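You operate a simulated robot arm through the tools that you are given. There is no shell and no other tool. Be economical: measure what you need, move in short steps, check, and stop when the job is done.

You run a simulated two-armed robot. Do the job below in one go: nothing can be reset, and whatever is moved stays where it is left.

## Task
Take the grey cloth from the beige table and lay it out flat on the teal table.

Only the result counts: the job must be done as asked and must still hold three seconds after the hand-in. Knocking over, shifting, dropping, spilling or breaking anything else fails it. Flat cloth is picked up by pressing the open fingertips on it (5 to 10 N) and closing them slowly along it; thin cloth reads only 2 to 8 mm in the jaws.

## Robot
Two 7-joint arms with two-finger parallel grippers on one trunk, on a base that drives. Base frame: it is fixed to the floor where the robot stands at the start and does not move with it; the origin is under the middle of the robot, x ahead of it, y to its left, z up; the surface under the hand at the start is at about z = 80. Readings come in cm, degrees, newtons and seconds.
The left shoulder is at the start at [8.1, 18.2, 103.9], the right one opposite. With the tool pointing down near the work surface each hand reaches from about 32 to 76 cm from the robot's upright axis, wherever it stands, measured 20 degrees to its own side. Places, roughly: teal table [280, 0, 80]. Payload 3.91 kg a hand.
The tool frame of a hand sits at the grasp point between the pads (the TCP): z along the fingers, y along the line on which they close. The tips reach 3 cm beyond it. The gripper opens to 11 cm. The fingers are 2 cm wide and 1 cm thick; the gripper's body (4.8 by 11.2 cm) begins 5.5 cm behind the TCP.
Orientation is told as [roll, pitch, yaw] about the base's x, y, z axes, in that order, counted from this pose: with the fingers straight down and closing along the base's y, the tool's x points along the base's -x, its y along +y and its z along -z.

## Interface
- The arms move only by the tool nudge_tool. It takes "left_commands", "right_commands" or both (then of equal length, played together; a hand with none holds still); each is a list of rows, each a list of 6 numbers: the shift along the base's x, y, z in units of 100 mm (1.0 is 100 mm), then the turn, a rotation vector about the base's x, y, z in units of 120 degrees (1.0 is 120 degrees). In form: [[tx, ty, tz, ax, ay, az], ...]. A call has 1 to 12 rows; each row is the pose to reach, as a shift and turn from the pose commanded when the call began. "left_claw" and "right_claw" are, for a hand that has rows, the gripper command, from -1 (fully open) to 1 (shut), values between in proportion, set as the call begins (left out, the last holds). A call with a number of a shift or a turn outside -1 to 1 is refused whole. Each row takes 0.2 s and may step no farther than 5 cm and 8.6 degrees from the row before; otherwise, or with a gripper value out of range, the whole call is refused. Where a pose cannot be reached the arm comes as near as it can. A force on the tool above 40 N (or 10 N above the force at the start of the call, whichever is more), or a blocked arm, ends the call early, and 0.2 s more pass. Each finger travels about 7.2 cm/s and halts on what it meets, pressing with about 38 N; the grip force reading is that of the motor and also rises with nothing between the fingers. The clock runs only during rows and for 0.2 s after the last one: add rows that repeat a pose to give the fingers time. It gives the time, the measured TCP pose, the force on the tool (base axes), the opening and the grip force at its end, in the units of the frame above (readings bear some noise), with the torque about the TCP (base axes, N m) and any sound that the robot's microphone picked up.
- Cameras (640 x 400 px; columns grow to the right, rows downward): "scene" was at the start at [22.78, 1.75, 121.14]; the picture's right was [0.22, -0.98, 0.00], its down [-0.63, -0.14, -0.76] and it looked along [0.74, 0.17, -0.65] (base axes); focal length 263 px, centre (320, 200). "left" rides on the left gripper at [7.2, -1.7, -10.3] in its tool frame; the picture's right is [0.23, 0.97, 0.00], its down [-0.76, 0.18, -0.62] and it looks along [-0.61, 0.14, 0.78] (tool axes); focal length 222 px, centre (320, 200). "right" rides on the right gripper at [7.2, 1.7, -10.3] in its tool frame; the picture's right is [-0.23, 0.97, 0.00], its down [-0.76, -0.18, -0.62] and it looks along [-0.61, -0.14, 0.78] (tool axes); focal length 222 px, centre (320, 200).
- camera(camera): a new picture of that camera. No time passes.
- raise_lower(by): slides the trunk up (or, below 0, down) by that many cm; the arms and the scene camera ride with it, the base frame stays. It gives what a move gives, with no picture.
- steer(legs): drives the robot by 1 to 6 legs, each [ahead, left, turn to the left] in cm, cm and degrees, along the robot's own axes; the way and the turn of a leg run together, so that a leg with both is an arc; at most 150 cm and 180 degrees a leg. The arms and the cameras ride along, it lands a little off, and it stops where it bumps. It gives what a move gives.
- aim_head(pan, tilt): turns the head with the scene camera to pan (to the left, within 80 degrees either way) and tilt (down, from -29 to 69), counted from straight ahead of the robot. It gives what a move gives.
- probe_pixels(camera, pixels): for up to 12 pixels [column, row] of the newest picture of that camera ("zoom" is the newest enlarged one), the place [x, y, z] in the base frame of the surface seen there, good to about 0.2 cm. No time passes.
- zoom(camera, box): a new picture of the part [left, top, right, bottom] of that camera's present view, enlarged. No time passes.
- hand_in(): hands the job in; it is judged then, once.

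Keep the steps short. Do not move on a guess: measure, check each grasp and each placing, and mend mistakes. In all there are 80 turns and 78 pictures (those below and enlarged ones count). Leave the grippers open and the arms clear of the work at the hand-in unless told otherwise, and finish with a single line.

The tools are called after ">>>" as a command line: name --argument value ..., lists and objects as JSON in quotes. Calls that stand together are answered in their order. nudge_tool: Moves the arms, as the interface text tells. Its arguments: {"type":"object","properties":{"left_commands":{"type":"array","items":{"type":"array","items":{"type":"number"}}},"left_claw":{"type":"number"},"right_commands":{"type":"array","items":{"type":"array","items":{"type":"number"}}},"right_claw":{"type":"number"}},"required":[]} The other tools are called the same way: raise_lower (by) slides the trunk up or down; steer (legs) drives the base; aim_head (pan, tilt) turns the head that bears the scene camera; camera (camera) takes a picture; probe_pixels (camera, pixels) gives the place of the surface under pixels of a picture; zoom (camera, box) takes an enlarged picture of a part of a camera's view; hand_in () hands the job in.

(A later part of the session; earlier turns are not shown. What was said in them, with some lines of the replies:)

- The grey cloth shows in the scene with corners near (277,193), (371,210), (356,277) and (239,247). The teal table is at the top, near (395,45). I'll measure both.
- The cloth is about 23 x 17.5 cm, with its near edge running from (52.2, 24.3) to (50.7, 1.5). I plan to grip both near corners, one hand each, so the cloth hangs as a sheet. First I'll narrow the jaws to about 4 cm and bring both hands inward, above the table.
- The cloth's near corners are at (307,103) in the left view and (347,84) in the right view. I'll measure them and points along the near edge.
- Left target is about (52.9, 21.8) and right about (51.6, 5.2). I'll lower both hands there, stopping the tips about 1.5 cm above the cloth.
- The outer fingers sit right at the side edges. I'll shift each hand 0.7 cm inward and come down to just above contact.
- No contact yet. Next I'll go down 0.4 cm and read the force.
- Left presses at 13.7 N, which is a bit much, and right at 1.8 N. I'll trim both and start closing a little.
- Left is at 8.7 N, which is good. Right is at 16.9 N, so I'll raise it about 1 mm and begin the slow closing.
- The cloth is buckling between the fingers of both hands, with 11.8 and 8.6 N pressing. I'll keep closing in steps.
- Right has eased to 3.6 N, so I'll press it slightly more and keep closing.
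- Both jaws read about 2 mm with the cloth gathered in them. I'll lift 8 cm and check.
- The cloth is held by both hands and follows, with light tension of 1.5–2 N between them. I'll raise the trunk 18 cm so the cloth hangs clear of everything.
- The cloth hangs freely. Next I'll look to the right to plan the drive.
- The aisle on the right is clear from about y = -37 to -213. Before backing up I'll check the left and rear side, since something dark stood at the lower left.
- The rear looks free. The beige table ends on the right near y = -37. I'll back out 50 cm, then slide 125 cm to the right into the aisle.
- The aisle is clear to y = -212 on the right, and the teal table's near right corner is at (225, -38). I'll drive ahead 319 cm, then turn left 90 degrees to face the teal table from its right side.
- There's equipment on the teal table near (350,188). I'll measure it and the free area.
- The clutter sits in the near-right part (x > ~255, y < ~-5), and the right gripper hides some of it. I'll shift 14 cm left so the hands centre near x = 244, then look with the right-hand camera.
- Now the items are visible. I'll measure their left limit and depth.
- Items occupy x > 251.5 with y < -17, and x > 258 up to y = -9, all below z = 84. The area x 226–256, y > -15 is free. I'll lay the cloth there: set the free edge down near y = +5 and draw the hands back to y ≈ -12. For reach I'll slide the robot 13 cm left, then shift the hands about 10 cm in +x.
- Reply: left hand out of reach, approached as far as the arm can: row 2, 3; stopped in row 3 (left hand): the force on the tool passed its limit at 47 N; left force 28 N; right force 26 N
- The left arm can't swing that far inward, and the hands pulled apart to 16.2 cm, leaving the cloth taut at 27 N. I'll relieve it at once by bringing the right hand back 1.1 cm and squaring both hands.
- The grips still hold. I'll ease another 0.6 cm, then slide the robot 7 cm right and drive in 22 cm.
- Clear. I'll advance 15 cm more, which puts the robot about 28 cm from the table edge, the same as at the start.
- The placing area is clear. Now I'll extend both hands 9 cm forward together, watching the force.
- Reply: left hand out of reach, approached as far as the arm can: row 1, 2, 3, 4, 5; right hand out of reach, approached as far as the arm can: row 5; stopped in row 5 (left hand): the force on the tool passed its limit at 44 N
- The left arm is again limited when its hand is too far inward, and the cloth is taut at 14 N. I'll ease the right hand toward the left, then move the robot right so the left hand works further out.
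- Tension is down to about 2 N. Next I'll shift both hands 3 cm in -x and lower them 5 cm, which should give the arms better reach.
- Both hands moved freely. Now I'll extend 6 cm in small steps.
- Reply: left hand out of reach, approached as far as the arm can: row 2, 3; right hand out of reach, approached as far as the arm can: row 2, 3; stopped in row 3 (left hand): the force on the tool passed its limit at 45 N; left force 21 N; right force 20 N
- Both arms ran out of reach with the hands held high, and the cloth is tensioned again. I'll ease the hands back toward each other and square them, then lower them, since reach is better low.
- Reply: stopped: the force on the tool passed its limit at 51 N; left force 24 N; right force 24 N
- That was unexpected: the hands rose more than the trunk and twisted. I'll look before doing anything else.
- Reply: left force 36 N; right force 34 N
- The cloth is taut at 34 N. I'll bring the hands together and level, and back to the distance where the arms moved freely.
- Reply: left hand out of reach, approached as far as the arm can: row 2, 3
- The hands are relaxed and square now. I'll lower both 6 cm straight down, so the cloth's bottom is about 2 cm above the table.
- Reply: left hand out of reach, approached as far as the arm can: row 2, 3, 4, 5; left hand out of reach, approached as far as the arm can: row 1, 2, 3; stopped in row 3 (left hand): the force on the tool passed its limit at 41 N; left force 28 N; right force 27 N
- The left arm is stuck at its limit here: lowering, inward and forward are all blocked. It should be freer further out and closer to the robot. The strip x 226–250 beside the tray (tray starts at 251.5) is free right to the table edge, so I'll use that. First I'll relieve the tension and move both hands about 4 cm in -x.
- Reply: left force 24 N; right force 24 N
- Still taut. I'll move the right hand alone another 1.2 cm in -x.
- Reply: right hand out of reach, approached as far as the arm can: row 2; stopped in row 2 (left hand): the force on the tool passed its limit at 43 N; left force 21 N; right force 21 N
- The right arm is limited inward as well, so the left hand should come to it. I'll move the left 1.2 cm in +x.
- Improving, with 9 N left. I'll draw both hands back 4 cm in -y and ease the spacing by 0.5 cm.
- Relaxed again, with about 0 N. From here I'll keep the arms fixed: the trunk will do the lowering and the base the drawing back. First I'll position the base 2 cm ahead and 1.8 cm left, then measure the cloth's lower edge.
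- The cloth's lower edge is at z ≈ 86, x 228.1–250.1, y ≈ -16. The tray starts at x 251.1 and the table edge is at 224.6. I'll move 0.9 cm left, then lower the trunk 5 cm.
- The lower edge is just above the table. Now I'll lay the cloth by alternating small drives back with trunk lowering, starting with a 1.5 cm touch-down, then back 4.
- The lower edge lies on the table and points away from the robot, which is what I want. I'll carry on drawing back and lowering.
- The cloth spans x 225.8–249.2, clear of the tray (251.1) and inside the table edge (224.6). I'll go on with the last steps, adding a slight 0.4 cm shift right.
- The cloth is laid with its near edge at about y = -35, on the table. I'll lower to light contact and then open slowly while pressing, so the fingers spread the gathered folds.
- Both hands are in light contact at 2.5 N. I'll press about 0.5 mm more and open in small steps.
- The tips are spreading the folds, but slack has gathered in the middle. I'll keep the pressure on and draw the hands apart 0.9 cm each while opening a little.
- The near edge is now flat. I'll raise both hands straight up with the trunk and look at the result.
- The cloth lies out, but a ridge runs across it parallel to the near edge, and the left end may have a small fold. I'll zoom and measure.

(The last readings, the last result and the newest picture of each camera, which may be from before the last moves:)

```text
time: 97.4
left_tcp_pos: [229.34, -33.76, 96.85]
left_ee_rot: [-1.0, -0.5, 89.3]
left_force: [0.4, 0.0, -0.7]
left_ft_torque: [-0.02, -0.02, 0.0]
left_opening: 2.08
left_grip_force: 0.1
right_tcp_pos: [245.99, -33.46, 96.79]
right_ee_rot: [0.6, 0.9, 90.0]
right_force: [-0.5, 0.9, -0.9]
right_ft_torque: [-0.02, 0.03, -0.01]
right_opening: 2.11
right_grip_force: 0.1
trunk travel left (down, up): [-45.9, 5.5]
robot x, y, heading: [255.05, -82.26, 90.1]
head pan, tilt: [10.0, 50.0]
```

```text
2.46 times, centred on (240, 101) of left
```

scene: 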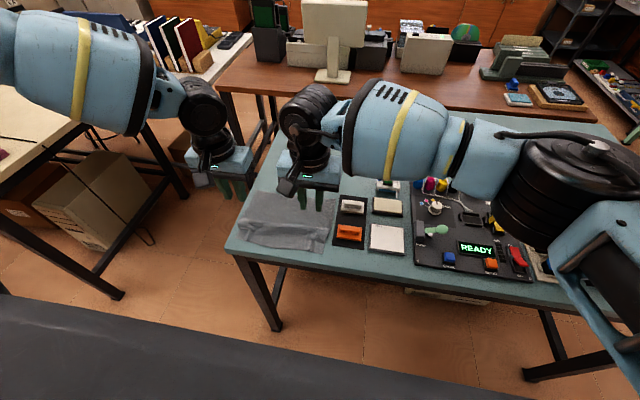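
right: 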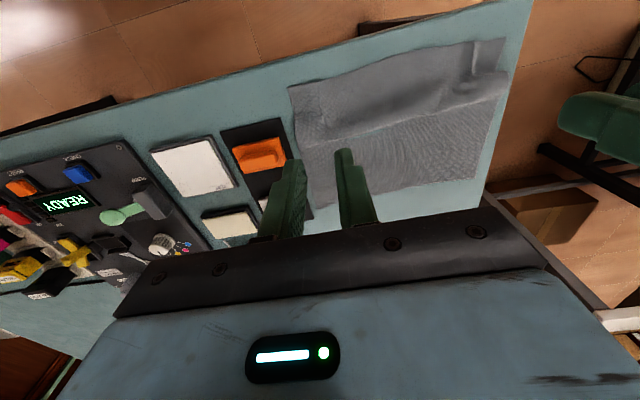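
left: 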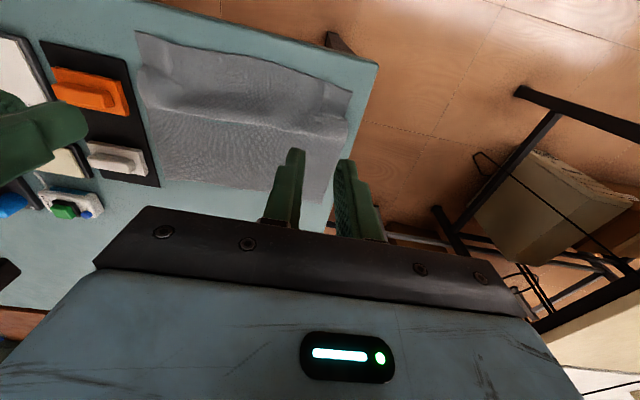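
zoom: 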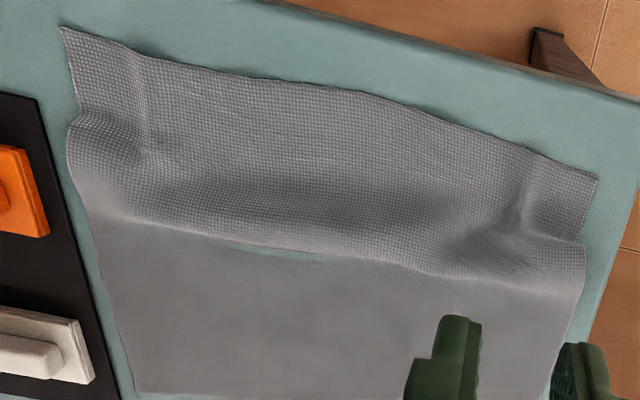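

A ridge about 1.5 cm high runs along y ≈ -30, meaning about 1–2 cm of slack front to back. The cure is to press the fingertips on the far part and push it away about 1.5 cm. I'll drive 9.5 cm ahead with the hands up and open them to 5 cm.

>>> steer --legs '[[9.5, 0, 0]]'

>>> nudge_tool --left_commands '[[0.1, 0, 0, 0, 0, 0], [0.2, 0, 0, 0, 0, 0], [0.2, 0, 0, 0, 0, 0]]' --right_commands '[[-0.05, 0, 0, 0, 0, 0], [-0.1, 0, 0, 0, 0, 0], [-0.1, 0, 0, 0, 0, 0]]' --left_claw 0.2 --right_claw 0.2

>>> raise_lower --by -12.8

>>> camera --camera "right"

```text
time: 98.5
left_tcp_pos: [229.3, -24.26, 97.03]
left_ee_rot: [-0.9, -0.6, 89.2]
left_force: [0.1, -0.5, -0.2]
left_ft_torque: [-0.03, 0.0, -0.02]
left_opening: 2.08
left_grip_force: 0.1
right_tcp_pos: [245.98, -24.06, 96.95]
right_ee_rot: [0.7, 0.7, 90.1]
right_force: [0.5, 0.8, -0.5]
right_ft_torque: [-0.01, 0.03, -0.02]
right_opening: 2.08
right_grip_force: 0.1
trunk travel left (down, up): [-45.9, 5.5]
robot x, y, heading: [254.64, -72.79, 89.6]
head pan, tilt: [10.0, 50.0]
```

```text
time: 99.3
left_tcp_pos: [231.34, -24.33, 97.03]
left_ee_rot: [-1.0, -0.6, 89.2]
left_force: [0.1, -0.4, -0.2]
left_ft_torque: [-0.01, 0.04, -0.03]
left_opening: 4.39
left_grip_force: 0.0
right_tcp_pos: [244.92, -24.03, 97.09]
right_ee_rot: [0.8, 0.7, 90.1]
right_force: [0.3, -0.3, 0.7]
right_ft_torque: [0.01, -0.03, 0.04]
right_opening: 4.41
right_grip_force: 0.0
trunk travel left (down, up): [-45.9, 5.5]
robot x, y, heading: [255.43, -72.69, 90.1]
head pan, tilt: [10.0, 50.0]
```

```text
time: 100.9
left_tcp_pos: [231.38, -24.2, 84.4]
left_ee_rot: [-0.9, -0.7, 89.2]
left_force: [0.5, -0.7, 0.1]
left_ft_torque: [0.02, -0.01, 0.01]
left_opening: 4.4
left_grip_force: 0.1
right_tcp_pos: [244.93, -23.96, 84.16]
right_ee_rot: [0.7, 0.6, 90.1]
right_force: [0.2, 0.3, 0.2]
right_ft_torque: [0.02, 0.02, -0.01]
right_opening: 4.37
right_grip_force: 0.1
trunk travel left (down, up): [-33.1, 18.3]
robot x, y, heading: [255.1, -72.72, 89.9]
head pan, tilt: [10.0, 50.0]
```

```text
27 pictures are left
```

right: 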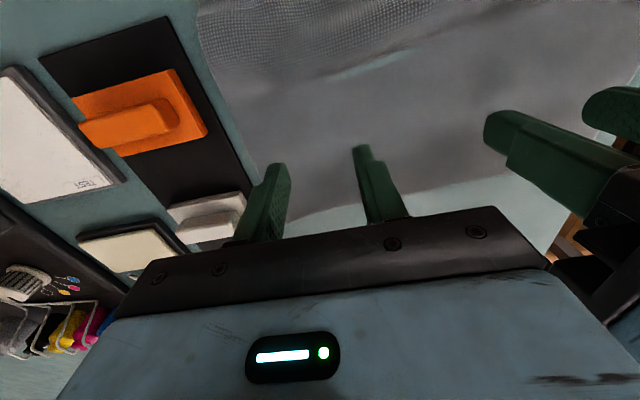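

The fingertips are above the far part, about 1 cm from contact. Next I'll press down.

>>> nudge_tool --left_commands '[[0, 0, -0.06, 0, 0, 0], [0, 0, -0.125, 0, 0, 0], [0, 0, -0.13, 0, 0, 0], [0, 0, -0.13, 0, 0, 0]]' --right_commands '[[0, 0, -0.06, 0, 0, 0], [0, 0, -0.105, 0, 0, 0], [0, 0, -0.11, 0, 0, 0], [0, 0, -0.11, 0, 0, 0]]'

```text
time: 101.9
left_tcp_pos: [231.34, -24.22, 83.15]
left_ee_rot: [-0.9, -0.8, 89.1]
left_force: [-0.8, 0.0, 16.2]
left_ft_torque: [-0.08, 0.53, -0.01]
left_opening: 4.46
left_grip_force: 0.5
right_tcp_pos: [245.05, -24.11, 83.3]
right_ee_rot: [0.7, 0.7, 90.0]
right_force: [0.2, 0.0, 1.4]
right_ft_torque: [0.01, 0.03, 0.03]
right_opening: 4.41
right_grip_force: 0.1
trunk travel left (down, up): [-33.1, 18.3]
robot x, y, heading: [254.85, -72.95, 90.2]
head pan, tilt: [10.0, 50.0]
```

Left is at 16 N and right at 1.4 N. I'll balance them first, then push ahead 1.5 cm with the base.

>>> nudge_tool --left_commands '[[0, 0, 0.008, 0, 0, 0], [0, 0, 0.008, 0, 0, 0]]' --right_commands '[[0, 0, -0.014, 0, 0, 0], [0, 0, -0.014, 0, 0, 0]]'

>>> steer --legs '[[1.5, 0, 0]]'

>>> camera --camera "right"

>>> camera --camera "left"

```text
time: 102.5
left_tcp_pos: [231.36, -24.38, 83.15]
left_ee_rot: [-1.0, -0.7, 89.1]
left_force: [-0.2, 1.3, 11.1]
left_ft_torque: [0.03, 0.35, -0.1]
left_opening: 4.43
left_grip_force: 0.0
right_tcp_pos: [244.83, -24.11, 83.15]
right_ee_rot: [0.8, 0.6, 90.1]
right_force: [0.1, -0.6, 12.1]
right_ft_torque: [0.05, -0.4, -0.02]
right_opening: 4.46
right_grip_force: 0.1
trunk travel left (down, up): [-33.1, 18.3]
robot x, y, heading: [255.15, -73.07, 90.0]
head pan, tilt: [10.0, 50.0]
```

```text
time: 103.3
left_tcp_pos: [231.32, -22.96, 83.18]
left_ee_rot: [-0.9, -0.7, 89.2]
left_force: [-0.7, -0.7, 10.8]
left_ft_torque: [-0.05, 0.32, -0.01]
left_opening: 4.41
left_grip_force: 0.3
right_tcp_pos: [244.89, -22.62, 83.09]
right_ee_rot: [0.8, 0.5, 90.0]
right_force: [0.5, 2.2, 19.0]
right_ft_torque: [0.16, -0.54, 0.06]
right_opening: 4.35
right_grip_force: 0.0
trunk travel left (down, up): [-33.1, 18.3]
robot x, y, heading: [254.77, -71.24, 90.1]
head pan, tilt: [10.0, 50.0]
```

```text
26 pictures are left
```

right: 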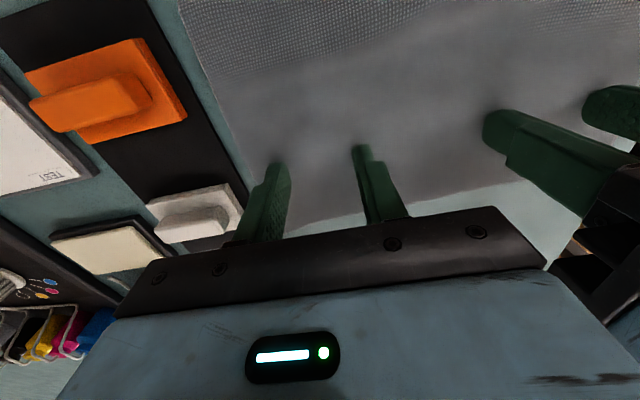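

```text
25 pictures are left
```

left: 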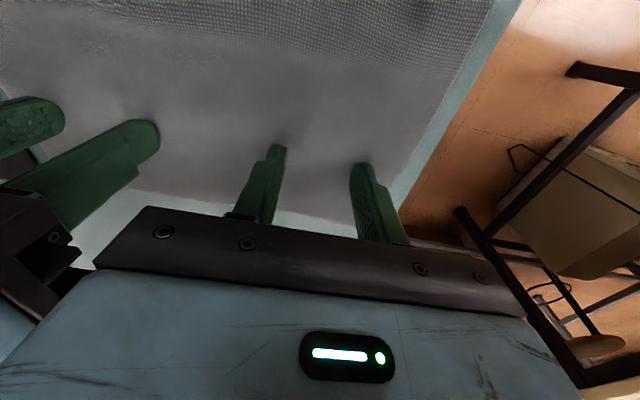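

The ridge has gone. I'll lift straight up, then back off to inspect the whole cloth.

>>> raise_lower --by 14

>>> steer --legs '[[-11, 0, 0]]'

>>> zoom --camera "right" --box '[240, 20, 560, 220]'

>>> probe_pixels --camera "zoom" --pixels '[[150, 130], [300, 90], [480, 60], [150, 200], [300, 180], [420, 150], [480, 120], [180, 270], [300, 240], [430, 220], [460, 270], [350, 300]]'

>>> zoom --camera "left" --box '[80, 20, 400, 220]'

```text
time: 105.0
left_tcp_pos: [231.25, -22.7, 97.0]
left_ee_rot: [-0.9, -0.5, 89.2]
left_force: [-1.1, 0.4, 0.0]
left_ft_torque: [0.03, 0.01, 0.0]
left_opening: 4.41
left_grip_force: 0.0
right_tcp_pos: [244.92, -22.49, 96.95]
right_ee_rot: [0.7, 0.7, 90.0]
right_force: [0.6, 1.0, 0.3]
right_ft_torque: [0.0, -0.03, 0.01]
right_opening: 4.38
right_grip_force: 0.1
trunk travel left (down, up): [-47.1, 4.3]
robot x, y, heading: [255.17, -71.55, 90.1]
head pan, tilt: [10.0, 50.0]
```

```text
time: 106.2
left_tcp_pos: [231.41, -33.69, 97.06]
left_ee_rot: [-0.9, -0.6, 89.2]
left_force: [-0.4, 0.3, -0.6]
left_ft_torque: [0.0, -0.01, 0.01]
left_opening: 4.42
left_grip_force: 0.0
right_tcp_pos: [244.86, -33.48, 97.0]
right_ee_rot: [0.6, 0.6, 90.0]
right_force: [-0.3, 0.2, 0.2]
right_ft_torque: [-0.02, 0.03, 0.0]
right_opening: 4.4
right_grip_force: 0.0
trunk travel left (down, up): [-47.1, 4.3]
robot x, y, heading: [255.18, -81.96, 89.7]
head pan, tilt: [10.0, 50.0]
```

```text
2.00 times, centred on (400, 120) of right
```

zoom: 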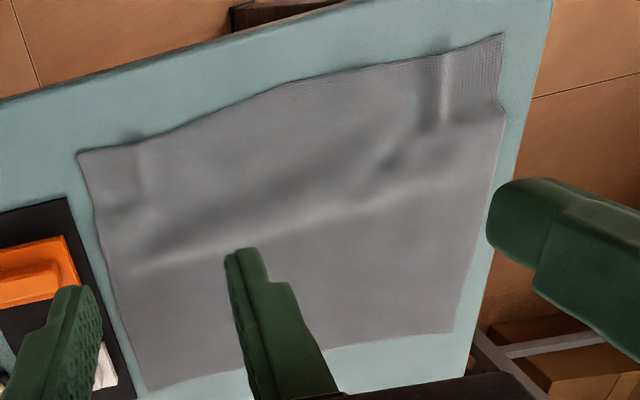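

```text
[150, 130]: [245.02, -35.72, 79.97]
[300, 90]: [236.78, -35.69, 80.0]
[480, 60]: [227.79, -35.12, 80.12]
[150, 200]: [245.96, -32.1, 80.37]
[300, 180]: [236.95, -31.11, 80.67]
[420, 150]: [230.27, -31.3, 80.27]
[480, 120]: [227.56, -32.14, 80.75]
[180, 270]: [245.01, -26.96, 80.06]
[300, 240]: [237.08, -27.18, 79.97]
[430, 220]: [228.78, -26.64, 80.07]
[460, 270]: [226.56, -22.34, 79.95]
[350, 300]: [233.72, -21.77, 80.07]
```

```text
2.00 times, centred on (240, 120) of left
```

zoom: 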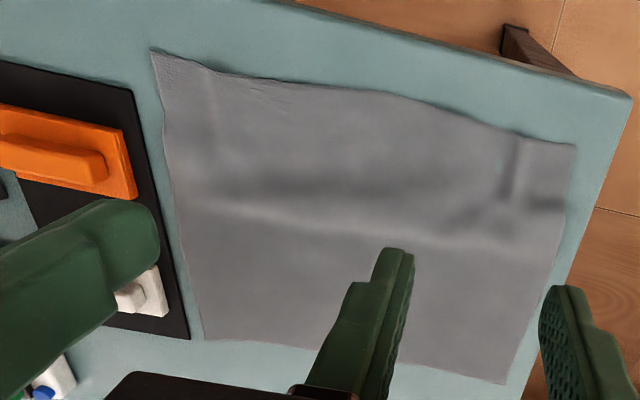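

Much flatter: a remaining ripple of about 0.8 cm along y ≈ -31 and a slight crease near the left near corner. I'll repeat the push once more.

>>> steer --legs '[[9.5, 0, 0]]'

>>> raise_lower --by -13.92

```text
time: 107.3
left_tcp_pos: [231.43, -24.46, 97.17]
left_ee_rot: [-1.0, -0.6, 89.3]
left_force: [0.2, 0.4, 0.9]
left_ft_torque: [0.0, 0.0, 0.01]
left_opening: 4.4
left_grip_force: 0.1
right_tcp_pos: [244.95, -24.04, 97.09]
right_ee_rot: [0.8, 0.7, 90.0]
right_force: [-0.1, 0.5, -1.1]
right_ft_torque: [0.03, 0.04, 0.0]
right_opening: 4.4
right_grip_force: 0.1
trunk travel left (down, up): [-47.1, 4.3]
robot x, y, heading: [254.97, -73.05, 90.2]
head pan, tilt: [10.0, 50.0]
```

```text
time: 108.9
left_tcp_pos: [231.31, -24.31, 83.15]
left_ee_rot: [-1.0, -0.6, 89.3]
left_force: [0.4, -0.6, 4.2]
left_ft_torque: [-0.06, 0.09, 0.0]
left_opening: 4.41
left_grip_force: 0.1
right_tcp_pos: [244.95, -24.2, 83.24]
right_ee_rot: [0.7, 0.5, 90.0]
right_force: [-0.2, -0.6, -0.1]
right_ft_torque: [-0.03, -0.02, -0.03]
right_opening: 4.4
right_grip_force: 0.0
trunk travel left (down, up): [-33.2, 18.2]
robot x, y, heading: [255.12, -72.97, 90.0]
head pan, tilt: [10.0, 50.0]
```

>>> nudge_tool --left_commands '[[0, 0, -0.006, 0, 0, 0], [0, 0, -0.006, 0, 0, 0]]' --right_commands '[[0, 0, -0.014, 0, 0, 0], [0, 0, -0.014, 0, 0, 0]]'

>>> steer --legs '[[1.2, 0, 0]]'

>>> raise_lower --by 14

>>> steer --legs '[[-10.5, 0, 0]]'

>>> zoom --camera "left" --box '[80, 20, 400, 220]'

>>> zoom --camera "right" --box '[240, 20, 560, 220]'

>>> probe_pixels --camera "zoom" --pixels '[[95, 155], [300, 90], [440, 90], [150, 200], [300, 180], [420, 150], [480, 120], [180, 240], [300, 210], [400, 190], [460, 170], [500, 50]]'

```text
time: 109.5
left_tcp_pos: [231.35, -24.46, 83.23]
left_ee_rot: [-0.9, -0.7, 89.2]
left_force: [-0.2, 0.5, 2.3]
left_ft_torque: [-0.01, 0.09, -0.05]
left_opening: 4.39
left_grip_force: 0.0
right_tcp_pos: [244.92, -24.21, 83.16]
right_ee_rot: [0.8, 0.5, 90.0]
right_force: [0.5, 0.7, 10.0]
right_ft_torque: [0.11, -0.28, 0.03]
right_opening: 4.4
right_grip_force: 0.1
trunk travel left (down, up): [-33.2, 18.2]
robot x, y, heading: [254.6, -72.6, 90.1]
head pan, tilt: [10.0, 50.0]
```

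```text
time: 110.3
left_tcp_pos: [231.32, -23.32, 83.15]
left_ee_rot: [-1.0, -0.7, 89.2]
left_force: [0.9, 0.2, 2.8]
left_ft_torque: [-0.05, 0.08, 0.04]
left_opening: 4.4
left_grip_force: 0.1
right_tcp_pos: [244.87, -23.07, 83.24]
right_ee_rot: [0.9, 0.5, 90.0]
right_force: [-0.6, 0.6, 16.1]
right_ft_torque: [0.1, -0.48, 0.04]
right_opening: 4.42
right_grip_force: 0.2
trunk travel left (down, up): [-33.2, 18.2]
robot x, y, heading: [254.72, -71.66, 90.3]
head pan, tilt: [10.0, 50.0]
```

```text
time: 112.0
left_tcp_pos: [231.28, -23.21, 96.99]
left_ee_rot: [-0.8, -0.5, 89.3]
left_force: [-1.0, -0.6, 0.8]
left_ft_torque: [0.02, -0.02, -0.01]
left_opening: 4.36
left_grip_force: 0.1
right_tcp_pos: [244.8, -22.93, 96.92]
right_ee_rot: [0.7, 0.7, 90.0]
right_force: [0.2, -0.5, -1.1]
right_ft_torque: [-0.01, 0.01, -0.02]
right_opening: 4.38
right_grip_force: 0.1
trunk travel left (down, up): [-47.2, 4.2]
robot x, y, heading: [254.99, -71.91, 89.9]
head pan, tilt: [10.0, 50.0]
```

```text
time: 113.1
left_tcp_pos: [231.31, -33.65, 97.01]
left_ee_rot: [-0.9, -0.5, 89.4]
left_force: [-0.1, 0.4, 0.0]
left_ft_torque: [-0.02, 0.03, 0.0]
left_opening: 4.39
left_grip_force: 0.1
right_tcp_pos: [244.78, -33.51, 97.08]
right_ee_rot: [0.8, 0.6, 90.0]
right_force: [-0.9, 0.4, 0.2]
right_ft_torque: [0.0, -0.01, -0.01]
right_opening: 4.41
right_grip_force: 0.1
trunk travel left (down, up): [-47.2, 4.2]
robot x, y, heading: [254.59, -82.15, 90.1]
head pan, tilt: [10.0, 50.0]
```

```text
2.00 times, centred on (240, 120) of left
```

zoom: 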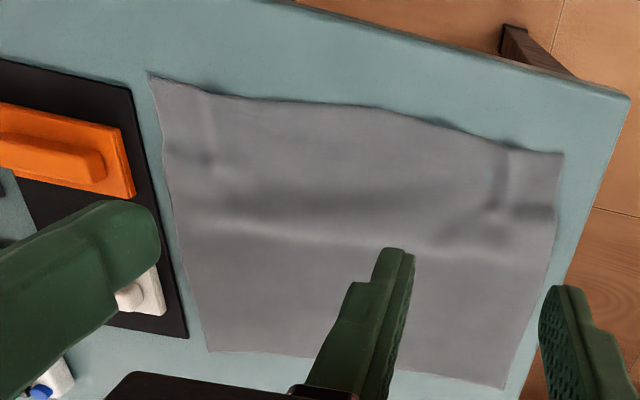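

```text
2.00 times, centred on (400, 120) of right
```

zoom: 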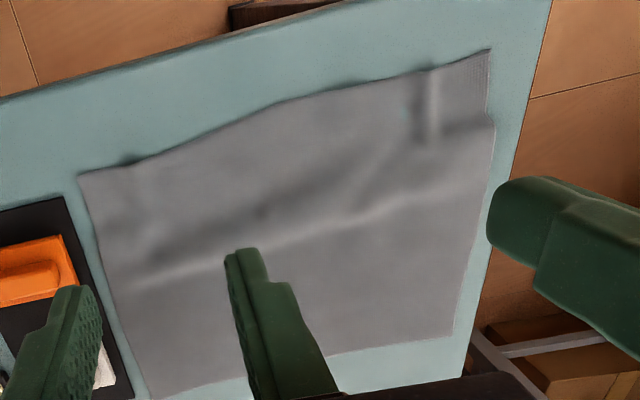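

```text
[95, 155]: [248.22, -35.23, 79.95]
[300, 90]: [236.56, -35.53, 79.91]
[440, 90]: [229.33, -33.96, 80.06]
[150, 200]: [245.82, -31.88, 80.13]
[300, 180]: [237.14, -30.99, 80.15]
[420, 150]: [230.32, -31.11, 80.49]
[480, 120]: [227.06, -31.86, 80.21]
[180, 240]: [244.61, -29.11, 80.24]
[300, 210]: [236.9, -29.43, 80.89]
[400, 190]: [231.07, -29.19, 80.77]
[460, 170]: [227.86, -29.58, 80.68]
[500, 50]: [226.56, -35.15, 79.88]
```

The whole cloth slid slightly and a ripple of about 0.9 cm remains at y ≈ -29.5. A better cure is to turn the grippers so their fingers open along y, straddle the ripple, press, and open them to stretch the cloth. I'll turn the left hand -90° and the right +90° while they're up at z = 97.

>>> nudge_tool --left_commands '[[0, 0, 0, 0, 0, -0.068], [0, 0, 0, 0, 0, -0.136], [0, 0, 0, 0, 0, -0.204], [0, 0, 0, 0, 0, -0.272], [0, 0, 0, 0, 0, -0.34], [0, 0, 0, 0, 0, -0.408], [0, 0, 0, 0, 0, -0.476], [0, 0, 0, 0, 0, -0.544], [0, 0, 0, 0, 0, -0.612], [0, 0, 0, 0, 0, -0.68], [0, 0, 0, 0, 0, -0.745], [0, 0, 0, 0, 0, -0.745]]' --right_commands '[[0, 0, 0, 0, 0, 0.068], [0, 0, 0, 0, 0, 0.136], [0, 0, 0, 0, 0, 0.204], [0, 0, 0, 0, 0, 0.272], [0, 0, 0, 0, 0, 0.34], [0, 0, 0, 0, 0, 0.408], [0, 0, 0, 0, 0, 0.476], [0, 0, 0, 0, 0, 0.544], [0, 0, 0, 0, 0, 0.612], [0, 0, 0, 0, 0, 0.68], [0, 0, 0, 0, 0, 0.75], [0, 0, 0, 0, 0, 0.75]]' --left_claw 0.35 --right_claw 0.35

>>> camera --camera "scene"

```text
time: 115.7
left_tcp_pos: [231.46, -33.79, 97.24]
left_ee_rot: [-1.0, -0.4, -0.2]
left_force: [0.7, -0.1, 1.0]
left_ft_torque: [0.03, 0.03, -0.03]
left_opening: 3.6
left_grip_force: 0.1
right_tcp_pos: [249.27, -32.69, 95.74]
right_ee_rot: [-8.9, -0.8, 161.3]
right_force: [-1.0, -1.1, -0.3]
right_ft_torque: [0.09, 0.02, -0.01]
right_opening: 3.55
right_grip_force: 0.0
right hand out of reach, approached as far as the arm can: row 9, 10, 11, 12
trunk travel left (down, up): [-47.2, 4.2]
robot x, y, heading: [255.01, -82.43, 90.1]
head pan, tilt: [10.0, 50.0]
```

```text
20 pictures are left
```

scene: 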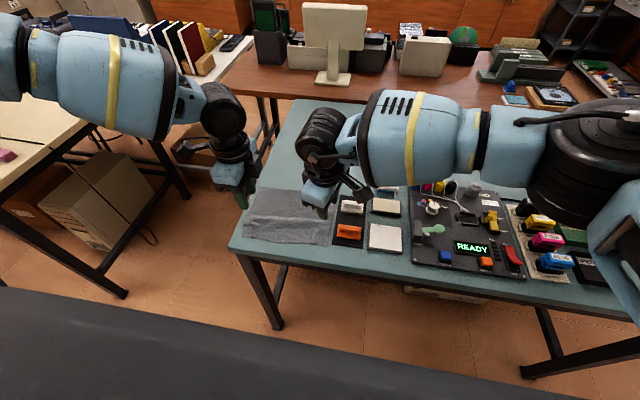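

The left hand turned fully but the right couldn't. I'll use the left hand alone, and first bring the right hand up, outward and partly turned back.

>>> nudge_tool --right_commands '[[0.0, 0, 0.2, 0, 0, -0.06], [0.1, 0, 0.4, 0, 0, -0.12], [0.3, 0, 0.6, 0, 0, -0.18], [0.5, 0, 0.8, 0, 0, -0.24], [0.7, 0, 0.9, 0, 0, -0.3], [0.9, 0, 1.0, 0, 0, -0.36], [1.0, -0.3, 1.0, 0, 0, -0.42], [1.0, -0.6, 1.0, 0, 0, -0.48], [1.0, -0.8, 1.0, 0, 0, -0.54], [1.0, -0.8, 1.0, 0, 0, -0.54]]'

>>> steer --legs '[[4.3, 0, 0]]'

>>> camera --camera "left"

```text
time: 117.9
left_tcp_pos: [231.17, -33.76, 97.07]
left_ee_rot: [-0.8, -0.6, 0.0]
left_force: [-0.3, 0.2, 0.4]
left_ft_torque: [-0.02, -0.01, -0.02]
left_opening: 3.6
left_grip_force: 0.0
right_tcp_pos: [259.09, -40.83, 105.74]
right_ee_rot: [-9.0, -0.7, 96.4]
right_force: [0.4, 0.3, 1.0]
right_ft_torque: [-0.03, 0.0, -0.01]
right_opening: 3.58
right_grip_force: 0.1
trunk travel left (down, up): [-47.2, 4.2]
robot x, y, heading: [255.12, -82.21, 90.3]
head pan, tilt: [10.0, 50.0]
```

```text
time: 118.8
left_tcp_pos: [231.22, -29.42, 97.16]
left_ee_rot: [-1.0, -0.6, 0.0]
left_force: [0.4, -0.2, 0.2]
left_ft_torque: [0.01, 0.0, 0.01]
left_opening: 3.59
left_grip_force: 0.0
right_tcp_pos: [259.09, -36.46, 105.85]
right_ee_rot: [-9.0, -0.7, 96.5]
right_force: [-0.3, 0.7, -0.1]
right_ft_torque: [0.01, 0.01, 0.02]
right_opening: 3.59
right_grip_force: 0.1
trunk travel left (down, up): [-47.2, 4.2]
robot x, y, heading: [255.3, -78.16, 90.0]
head pan, tilt: [10.0, 50.0]
```

```text
19 pictures are left
```

left: 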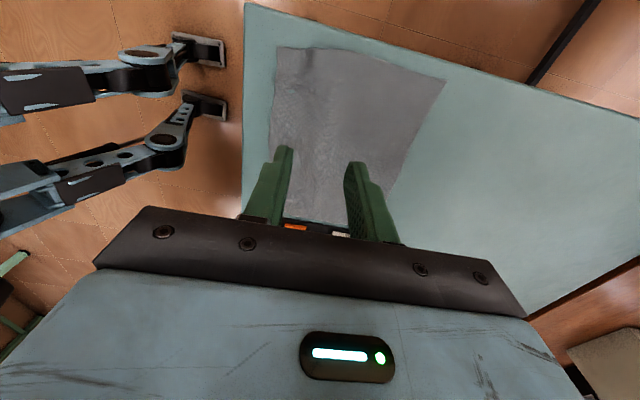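

The left hand straddles the ripple at (231, -29.4), with the right hand well clear at z = 106. I'll lower onto the cloth.

>>> raise_lower --by -13.95

>>> nudge_tool --left_commands '[[0, 0, -0.01, 0, 0, 0], [0, 0, -0.01, 0, 0, 0]]'

```text
time: 120.5
left_tcp_pos: [231.27, -29.49, 83.19]
left_ee_rot: [-0.9, -0.6, 0.0]
left_force: [-0.1, -0.5, 0.4]
left_ft_torque: [0.04, -0.03, -0.02]
left_opening: 3.57
left_grip_force: 0.2
right_tcp_pos: [258.92, -36.47, 91.78]
right_ee_rot: [-9.0, -0.8, 96.5]
right_force: [0.2, 0.3, 0.2]
right_ft_torque: [-0.01, 0.0, 0.01]
right_opening: 3.58
right_grip_force: 0.1
trunk travel left (down, up): [-33.2, 18.2]
robot x, y, heading: [255.03, -78.11, 90.2]
head pan, tilt: [10.0, 50.0]
```

```text
time: 121.1
left_tcp_pos: [231.19, -29.56, 83.16]
left_ee_rot: [-0.8, -0.6, 0.0]
left_force: [-1.0, -0.1, 7.1]
left_ft_torque: [0.15, 0.1, 0.0]
left_opening: 3.55
left_grip_force: 0.0
right_tcp_pos: [259.12, -36.44, 91.78]
right_ee_rot: [-9.0, -0.6, 96.5]
right_force: [0.4, -0.7, 0.3]
right_ft_torque: [0.04, 0.02, -0.02]
right_opening: 3.57
right_grip_force: 0.0
trunk travel left (down, up): [-33.2, 18.2]
robot x, y, heading: [254.78, -77.83, 90.1]
head pan, tilt: [10.0, 50.0]
```

Pressing at 7 N. I'll open the fingers slowly by about 1.6 cm, then lift 2 cm.

>>> nudge_tool --left_commands '[[0, 0, -0.003, 0, 0, 0], [0, 0, -0.003, 0, 0, 0]]' --left_claw 0.2

>>> nudge_tool --left_commands '[[0, 0, 0, 0, 0, 0], [0, 0, 0, 0, 0, 0]]' --left_claw 0.05

>>> nudge_tool --left_commands '[[0, 0, 0.1, 0, 0, 0], [0, 0, 0.2, 0, 0, 0], [0, 0, 0.2, 0, 0, 0]]'

>>> camera --camera "left"

```text
time: 121.7
left_tcp_pos: [231.26, -29.54, 83.16]
left_ee_rot: [-0.9, -0.6, 0.0]
left_force: [-1.4, -1.5, 14.2]
left_ft_torque: [0.37, 0.08, 0.05]
left_opening: 4.36
left_grip_force: 0.0
right_tcp_pos: [259.07, -36.53, 91.81]
right_ee_rot: [-9.0, -0.8, 96.4]
right_force: [-1.1, -0.2, 0.5]
right_ft_torque: [0.02, -0.01, 0.0]
right_opening: 3.58
right_grip_force: 0.2
trunk travel left (down, up): [-33.2, 18.2]
robot x, y, heading: [254.93, -78.17, 90.0]
head pan, tilt: [10.0, 50.0]
```

```text
time: 122.3
left_tcp_pos: [231.33, -29.48, 83.24]
left_ee_rot: [-0.8, -0.6, -0.1]
left_force: [0.2, -2.6, 17.9]
left_ft_torque: [0.53, 0.12, 0.04]
left_opening: 5.1
left_grip_force: 0.0
right_tcp_pos: [259.07, -36.58, 91.95]
right_ee_rot: [-9.0, -0.7, 96.5]
right_force: [-0.8, -0.1, 0.6]
right_ft_torque: [0.01, 0.01, -0.01]
right_opening: 3.57
right_grip_force: 0.0
trunk travel left (down, up): [-33.2, 18.2]
robot x, y, heading: [255.21, -77.93, 89.7]
head pan, tilt: [10.0, 50.0]
```

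```text
time: 123.1
left_tcp_pos: [231.23, -29.44, 84.99]
left_ee_rot: [-0.9, -0.7, 0.0]
left_force: [-0.1, 0.2, -0.6]
left_ft_torque: [0.0, -0.01, 0.0]
left_opening: 5.23
left_grip_force: 0.1
right_tcp_pos: [259.02, -36.48, 91.8]
right_ee_rot: [-9.0, -0.8, 96.4]
right_force: [-0.9, 0.1, 0.2]
right_ft_torque: [-0.03, 0.01, -0.01]
right_opening: 3.58
right_grip_force: 0.0
trunk travel left (down, up): [-33.2, 18.2]
robot x, y, heading: [254.82, -78.23, 90.0]
head pan, tilt: [10.0, 50.0]
```

```text
18 pictures are left
```

left: 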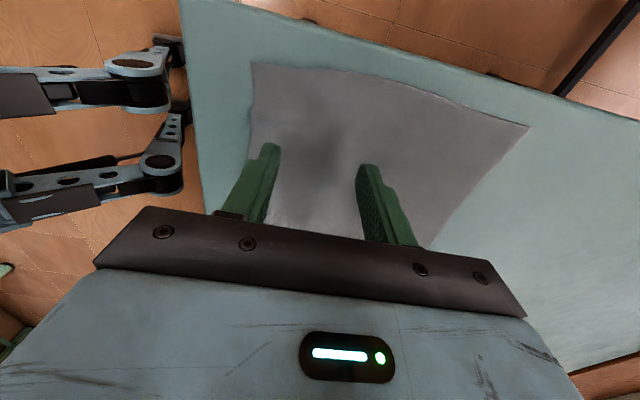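

The left part is smooth. Next spot: I'll drive 8.5 cm right to x ≈ 240, narrow the fingers again, and repeat.

>>> steer --legs '[[0, -8.5, 0]]'

>>> nudge_tool --left_commands '[[0, 0, 0, 0, 0, 0], [0, 0, -0.1, 0, 0, 0], [0, 0, -0.19, 0, 0, 0], [0, 0, -0.19, 0, 0, 0]]' --left_claw 0.35

```text
time: 124.5
left_tcp_pos: [239.84, -29.6, 85.1]
left_ee_rot: [-0.9, -0.6, -0.2]
left_force: [-0.5, 0.1, 0.0]
left_ft_torque: [0.0, 0.04, -0.05]
left_opening: 5.24
left_grip_force: 0.0
right_tcp_pos: [267.63, -36.47, 91.81]
right_ee_rot: [-9.0, -0.7, 96.4]
right_force: [-0.4, -0.3, -0.2]
right_ft_torque: [0.03, 0.02, 0.02]
right_opening: 3.56
right_grip_force: 0.1
trunk travel left (down, up): [-33.2, 18.2]
robot x, y, heading: [263.41, -77.84, 89.7]
head pan, tilt: [10.0, 50.0]
```

```text
time: 125.5
left_tcp_pos: [239.74, -29.45, 83.13]
left_ee_rot: [-0.9, -0.6, -0.2]
left_force: [-0.3, -0.7, 2.6]
left_ft_torque: [0.08, 0.04, 0.0]
left_opening: 3.56
left_grip_force: 0.1
right_tcp_pos: [267.54, -36.33, 91.75]
right_ee_rot: [-9.0, -0.7, 96.4]
right_force: [-0.9, -0.7, 0.9]
right_ft_torque: [0.02, 0.01, 0.06]
right_opening: 3.56
right_grip_force: 0.1
trunk travel left (down, up): [-33.2, 18.2]
robot x, y, heading: [263.81, -78.16, 90.1]
head pan, tilt: [10.0, 50.0]
```

>>> nudge_tool --left_commands '[[0, 0, -0.008, 0, 0, 0], [0, 0, -0.008, 0, 0, 0]]' --left_claw 0.2

>>> nudge_tool --left_commands '[[0, 0, 0, 0, 0, 0], [0, 0, 0, 0, 0, 0]]' --left_claw 0.05

>>> nudge_tool --left_commands '[[0, 0, 0.15, 0, 0, 0], [0, 0, 0.3, 0, 0, 0], [0, 0, 0.3, 0, 0, 0]]'

>>> raise_lower --by 14

>>> steer --legs '[[-22, 0, 0]]'

>>> aim_head --pan 20 --tilt 42

>>> camera --camera "scene"

```text
time: 126.1
left_tcp_pos: [239.72, -29.53, 83.21]
left_ee_rot: [-0.7, -0.6, -0.1]
left_force: [-1.8, -0.4, 10.8]
left_ft_torque: [0.33, 0.11, 0.04]
left_opening: 4.37
left_grip_force: 0.0
right_tcp_pos: [267.55, -36.6, 91.9]
right_ee_rot: [-9.0, -0.7, 96.4]
right_force: [0.7, -0.3, 0.0]
right_ft_torque: [0.01, -0.04, 0.02]
right_opening: 3.59
right_grip_force: 0.1
trunk travel left (down, up): [-33.2, 18.2]
robot x, y, heading: [263.68, -77.9, 90.1]
head pan, tilt: [10.0, 50.0]
```

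```text
time: 126.7
left_tcp_pos: [239.86, -29.49, 83.23]
left_ee_rot: [-0.8, -0.6, -0.1]
left_force: [0.1, -1.4, 14.3]
left_ft_torque: [0.44, 0.04, 0.01]
left_opening: 5.12
left_grip_force: 0.1
right_tcp_pos: [267.58, -36.5, 91.86]
right_ee_rot: [-8.9, -0.8, 96.4]
right_force: [0.7, 0.8, 0.9]
right_ft_torque: [0.0, 0.0, -0.01]
right_opening: 3.56
right_grip_force: 0.0
trunk travel left (down, up): [-33.2, 18.2]
robot x, y, heading: [263.51, -78.13, 89.9]
head pan, tilt: [10.0, 50.0]
```

```text
time: 127.5
left_tcp_pos: [239.63, -29.55, 85.98]
left_ee_rot: [-1.0, -0.6, -0.1]
left_force: [0.0, -1.2, -0.1]
left_ft_torque: [0.03, 0.04, -0.02]
left_opening: 5.22
left_grip_force: 0.1
right_tcp_pos: [267.56, -36.46, 91.87]
right_ee_rot: [-9.0, -0.8, 96.4]
right_force: [1.0, -0.1, 0.1]
right_ft_torque: [0.0, -0.01, -0.01]
right_opening: 3.6
right_grip_force: 0.1
trunk travel left (down, up): [-33.2, 18.2]
robot x, y, heading: [263.15, -78.32, 90.0]
head pan, tilt: [10.0, 50.0]
```

```text
time: 129.2
left_tcp_pos: [239.78, -29.51, 99.95]
left_ee_rot: [-1.1, -0.5, -0.1]
left_force: [0.1, 0.1, 0.0]
left_ft_torque: [-0.03, 0.02, -0.01]
left_opening: 5.25
left_grip_force: 0.0
right_tcp_pos: [267.57, -36.46, 105.67]
right_ee_rot: [-9.0, -0.6, 96.4]
right_force: [0.1, -0.4, -0.4]
right_ft_torque: [-0.01, -0.03, -0.01]
right_opening: 3.56
right_grip_force: 0.1
trunk travel left (down, up): [-47.2, 4.2]
robot x, y, heading: [263.39, -77.74, 90.1]
head pan, tilt: [10.0, 50.0]
```

```text
time: 130.8
left_tcp_pos: [239.83, -51.34, 100.13]
left_ee_rot: [-1.0, -0.6, -0.1]
left_force: [-0.1, 0.2, 0.2]
left_ft_torque: [0.01, 0.0, 0.01]
left_opening: 5.23
left_grip_force: 0.0
right_tcp_pos: [267.71, -58.39, 105.89]
right_ee_rot: [-9.1, -0.7, 96.4]
right_force: [0.5, -1.1, -0.2]
right_ft_torque: [-0.01, -0.03, 0.01]
right_opening: 3.57
right_grip_force: 0.2
trunk travel left (down, up): [-47.2, 4.2]
robot x, y, heading: [263.31, -99.72, 90.0]
head pan, tilt: [10.0, 50.0]
```

```text
time: 131.6
left_tcp_pos: [239.77, -51.42, 99.99]
left_ee_rot: [-0.9, -0.7, 0.0]
left_force: [0.6, -0.1, 0.1]
left_ft_torque: [0.02, -0.03, -0.01]
left_opening: 5.22
left_grip_force: 0.2
right_tcp_pos: [267.61, -58.48, 105.83]
right_ee_rot: [-9.0, -0.8, 96.5]
right_force: [0.8, -0.1, -0.4]
right_ft_torque: [0.03, -0.03, 0.02]
right_opening: 3.57
right_grip_force: 0.0
trunk travel left (down, up): [-47.2, 4.2]
robot x, y, heading: [263.23, -99.88, 89.8]
head pan, tilt: [20.0, 42.0]
```

```text
17 pictures are left
```

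scene: 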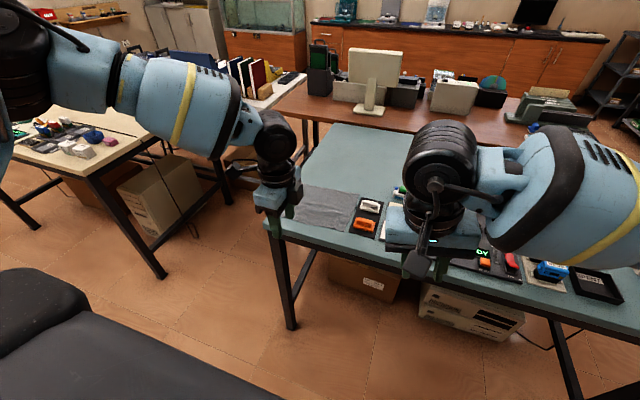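

>>> zoom --camera "scene" --box '[265, 165, 393, 245]'

>>> probe_pixels --camera "zoom" --pixels '[[210, 120], [440, 150], [395, 320], [150, 285], [300, 140], [250, 180], [350, 200], [420, 200], [300, 230], [200, 260], [350, 260], [300, 290]]'

```text
5.00 times, centred on (329, 205) of scene
```

zoom: 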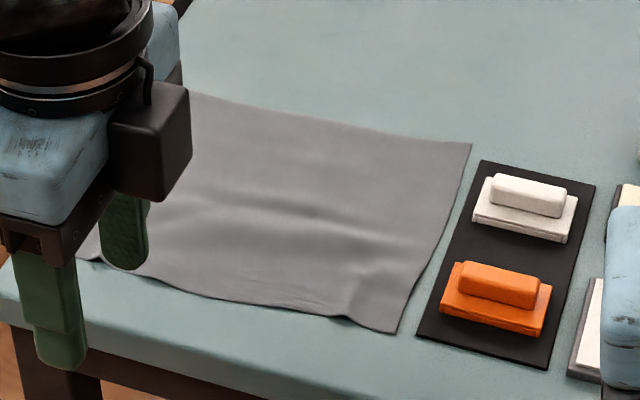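

```text
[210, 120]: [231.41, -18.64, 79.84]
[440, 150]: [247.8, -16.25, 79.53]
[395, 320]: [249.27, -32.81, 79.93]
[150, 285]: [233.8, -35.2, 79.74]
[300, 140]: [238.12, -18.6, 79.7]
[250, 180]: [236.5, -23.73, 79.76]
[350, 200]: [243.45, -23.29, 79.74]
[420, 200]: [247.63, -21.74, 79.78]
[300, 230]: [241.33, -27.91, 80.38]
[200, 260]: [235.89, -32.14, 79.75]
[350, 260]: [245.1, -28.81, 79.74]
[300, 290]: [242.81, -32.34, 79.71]
```

The cloth now lies flat, with heights of 79.7–80.4, clear of the tray and inside the table edge. I'll open the grippers, back away 20 cm more, and check the left part.

>>> steer --legs '[[-20, -12, 0]]'

>>> nudge_tool --left_commands '[[0, 0, 0, 0, 0, 0], [0, 0, 0, 0, 0, 0], [0, 0, 0, 0, 0, 0]]' --right_commands '[[0, 0, 0, 0, 0, 0], [0, 0, 0, 0, 0, 0], [0, 0, 0, 0, 0, 0]]' --left_claw -1 --right_claw -1

>>> camera --camera "scene"

```text
time: 133.3
left_tcp_pos: [251.85, -71.49, 99.94]
left_ee_rot: [-0.9, -0.6, 0.0]
left_force: [0.1, -0.5, -0.3]
left_ft_torque: [0.0, 0.01, 0.0]
left_opening: 5.25
left_grip_force: 0.0
right_tcp_pos: [279.66, -78.33, 105.9]
right_ee_rot: [-8.9, -0.7, 96.4]
right_force: [0.6, -0.1, -0.3]
right_ft_torque: [0.01, 0.02, -0.01]
right_opening: 3.59
right_grip_force: 0.1
trunk travel left (down, up): [-47.2, 4.2]
robot x, y, heading: [276.16, -120.2, 90.0]
head pan, tilt: [20.0, 42.0]
```

```text
time: 134.1
left_tcp_pos: [251.91, -71.41, 99.96]
left_ee_rot: [-1.0, -0.6, 0.1]
left_force: [-0.1, 0.4, -0.7]
left_ft_torque: [0.01, 0.0, -0.02]
left_opening: 10.99
left_grip_force: 0.1
right_tcp_pos: [279.62, -78.42, 105.81]
right_ee_rot: [-9.0, -0.8, 96.5]
right_force: [0.5, 0.5, -0.5]
right_ft_torque: [-0.02, -0.03, 0.0]
right_opening: 10.99
right_grip_force: 0.0
trunk travel left (down, up): [-47.2, 4.2]
robot x, y, heading: [275.89, -120.03, 89.8]
head pan, tilt: [20.0, 42.0]
```

```text
15 pictures are left
```

scene: 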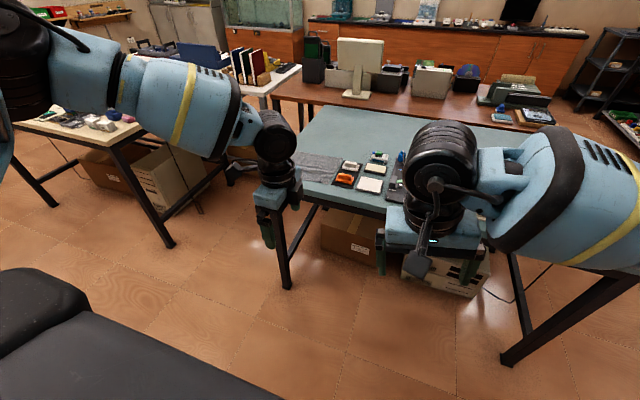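

The left gripper still hides the left part, so I'll slide 30 cm to the right for a clear look.

>>> steer --legs '[[0, -35, 0]]'

>>> aim_head --pan 40 --tilt 35

>>> camera --camera "scene"

```text
time: 137.8
left_tcp_pos: [287.0, -71.4, 99.99]
left_ee_rot: [-0.9, -0.6, 0.1]
left_force: [0.6, 0.8, -0.4]
left_ft_torque: [-0.02, 0.02, 0.0]
left_opening: 11.01
left_grip_force: 0.1
right_tcp_pos: [314.89, -78.41, 105.71]
right_ee_rot: [-9.0, -0.7, 96.4]
right_force: [-0.2, -0.5, 0.1]
right_ft_torque: [-0.02, 0.03, -0.03]
right_opening: 10.99
right_grip_force: 0.1
trunk travel left (down, up): [-47.2, 4.2]
robot x, y, heading: [311.16, -119.85, 90.0]
head pan, tilt: [20.0, 42.0]
```

```text
time: 138.6
left_tcp_pos: [287.06, -71.49, 99.95]
left_ee_rot: [-0.9, -0.5, -0.1]
left_force: [-0.3, 0.0, 0.2]
left_ft_torque: [0.01, 0.01, 0.0]
left_opening: 11.0
left_grip_force: 0.0
right_tcp_pos: [314.83, -78.34, 105.79]
right_ee_rot: [-9.0, -0.6, 96.4]
right_force: [-0.1, -0.4, 0.3]
right_ft_torque: [0.02, 0.02, -0.02]
right_opening: 11.01
right_grip_force: 0.1
trunk travel left (down, up): [-47.2, 4.2]
robot x, y, heading: [310.6, -119.72, 90.3]
head pan, tilt: [40.0, 35.0]
```

```text
14 pictures are left
```

scene: 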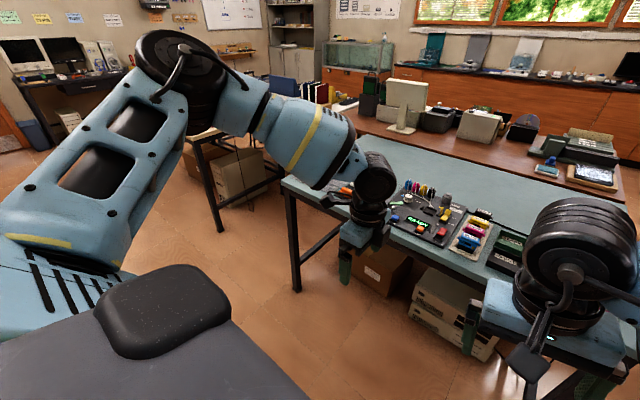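

The arm blocks that view. I'll use the left wrist camera instead, which looks toward +x: slide left so the hand sits just left of the table, off its edge.

>>> steer --legs '[[0, 70, 0]]'

>>> raise_lower --by 4

>>> steer --legs '[[25, 0, 0]]'

>>> camera --camera "left"

```text
time: 145.3
left_tcp_pos: [216.09, -71.48, 100.14]
left_ee_rot: [-0.8, -0.6, -0.1]
left_force: [-0.2, 0.8, -1.0]
left_ft_torque: [-0.03, 0.0, 0.0]
left_opening: 11.0
left_grip_force: 0.1
right_tcp_pos: [243.89, -78.48, 105.69]
right_ee_rot: [-9.0, -0.7, 96.3]
right_force: [0.1, 0.1, 0.7]
right_ft_torque: [-0.01, 0.02, -0.01]
right_opening: 10.99
right_grip_force: 0.0
trunk travel left (down, up): [-47.2, 4.2]
robot x, y, heading: [239.41, -120.16, 90.4]
head pan, tilt: [40.0, 35.0]
```

```text
time: 146.1
left_tcp_pos: [216.04, -71.4, 103.95]
left_ee_rot: [-1.2, -0.7, -0.1]
left_force: [0.0, 0.3, -0.2]
left_ft_torque: [-0.02, 0.0, 0.01]
left_opening: 11.01
left_grip_force: 0.0
right_tcp_pos: [243.72, -78.3, 109.63]
right_ee_rot: [-9.0, -0.6, 96.4]
right_force: [-0.2, 0.7, -0.8]
right_ft_torque: [-0.03, -0.03, -0.04]
right_opening: 10.99
right_grip_force: 0.0
trunk travel left (down, up): [-51.2, 0.2]
robot x, y, heading: [239.82, -120.45, 89.8]
head pan, tilt: [40.0, 35.0]
```

```text
time: 147.9
left_tcp_pos: [216.06, -46.57, 104.12]
left_ee_rot: [-0.8, -0.6, -0.1]
left_force: [0.5, -0.1, -0.1]
left_ft_torque: [-0.02, 0.03, 0.0]
left_opening: 11.01
left_grip_force: 0.0
right_tcp_pos: [243.78, -53.62, 109.77]
right_ee_rot: [-9.0, -0.6, 96.4]
right_force: [0.1, 0.9, -0.1]
right_ft_torque: [0.0, 0.0, -0.01]
right_opening: 10.99
right_grip_force: 0.0
trunk travel left (down, up): [-51.2, 0.2]
robot x, y, heading: [239.86, -94.95, 90.0]
head pan, tilt: [40.0, 35.0]
```

```text
13 pictures are left
```

left: 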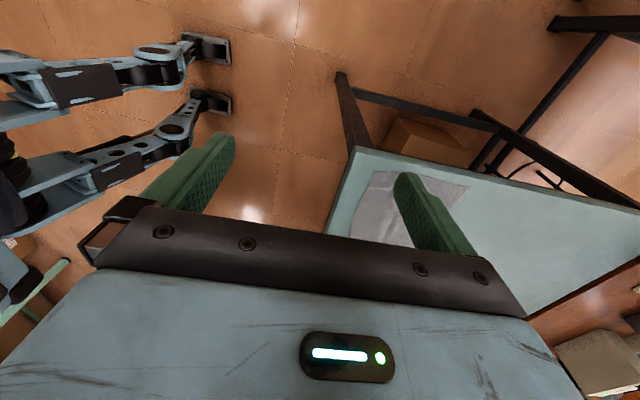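

>>> zoom --camera "left" --box '[340, 150, 484, 240]'

>>> probe_pixels --camera "zoom" --pixels '[[165, 105], [140, 200], [120, 300], [220, 120], [200, 200], [200, 300], [420, 140], [500, 160], [480, 220]]'

>>> zoom --camera "right" --box '[160, 0, 640, 300]'

```text
4.44 times, centred on (412, 195) of left
```

zoom: 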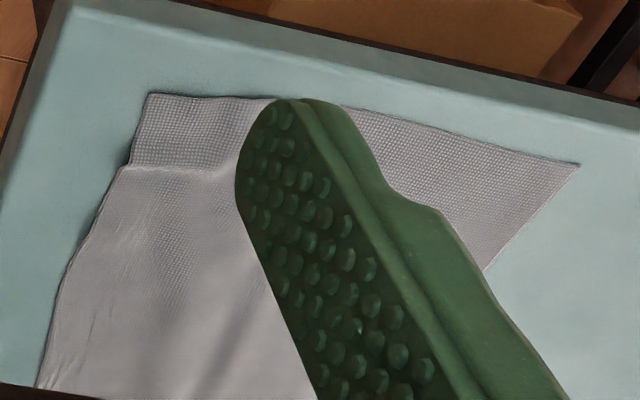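

```text
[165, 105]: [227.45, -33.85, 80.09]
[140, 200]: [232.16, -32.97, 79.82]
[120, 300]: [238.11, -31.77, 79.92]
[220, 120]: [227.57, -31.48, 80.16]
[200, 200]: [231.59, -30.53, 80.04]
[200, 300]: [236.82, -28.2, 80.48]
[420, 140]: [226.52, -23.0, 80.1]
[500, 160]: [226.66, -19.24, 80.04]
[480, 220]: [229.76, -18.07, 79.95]
```

```text
1.33 times, centred on (400, 150) of right
```

zoom: 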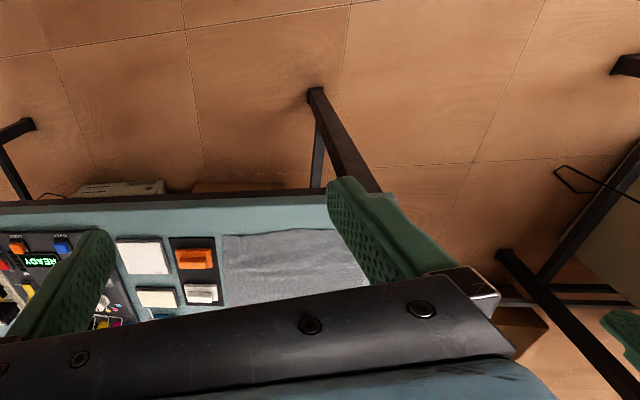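

The left part is flat too: heights of 79.8–80.5, all inside the table, with only a faint crease at one corner. I'll back the arms clear of the table and hand in.

>>> steer --legs '[[-25, 0, 0]]'

>>> hand_in

```text
time: 149.8
left_tcp_pos: [216.13, -71.44, 103.83]
left_ee_rot: [-0.9, -0.5, -0.2]
left_force: [0.0, -0.3, 0.2]
left_ft_torque: [-0.01, 0.01, -0.02]
left_opening: 11.03
left_grip_force: 0.1
right_tcp_pos: [243.93, -78.59, 109.8]
right_ee_rot: [-9.0, -0.7, 96.3]
right_force: [0.0, -0.4, -0.2]
right_ft_torque: [0.02, 0.04, 0.0]
right_opening: 11.01
right_grip_force: 0.0
trunk travel left (down, up): [-51.2, 0.2]
robot x, y, heading: [239.76, -120.0, 89.6]
head pan, tilt: [40.0, 35.0]
```

```text
The job is handed in.
```

The grey cloth lies flat on the teal table, within about 1 cm of the surface and with one faint corner crease; nothing else was touched, the grippers are open and the arms are clear.
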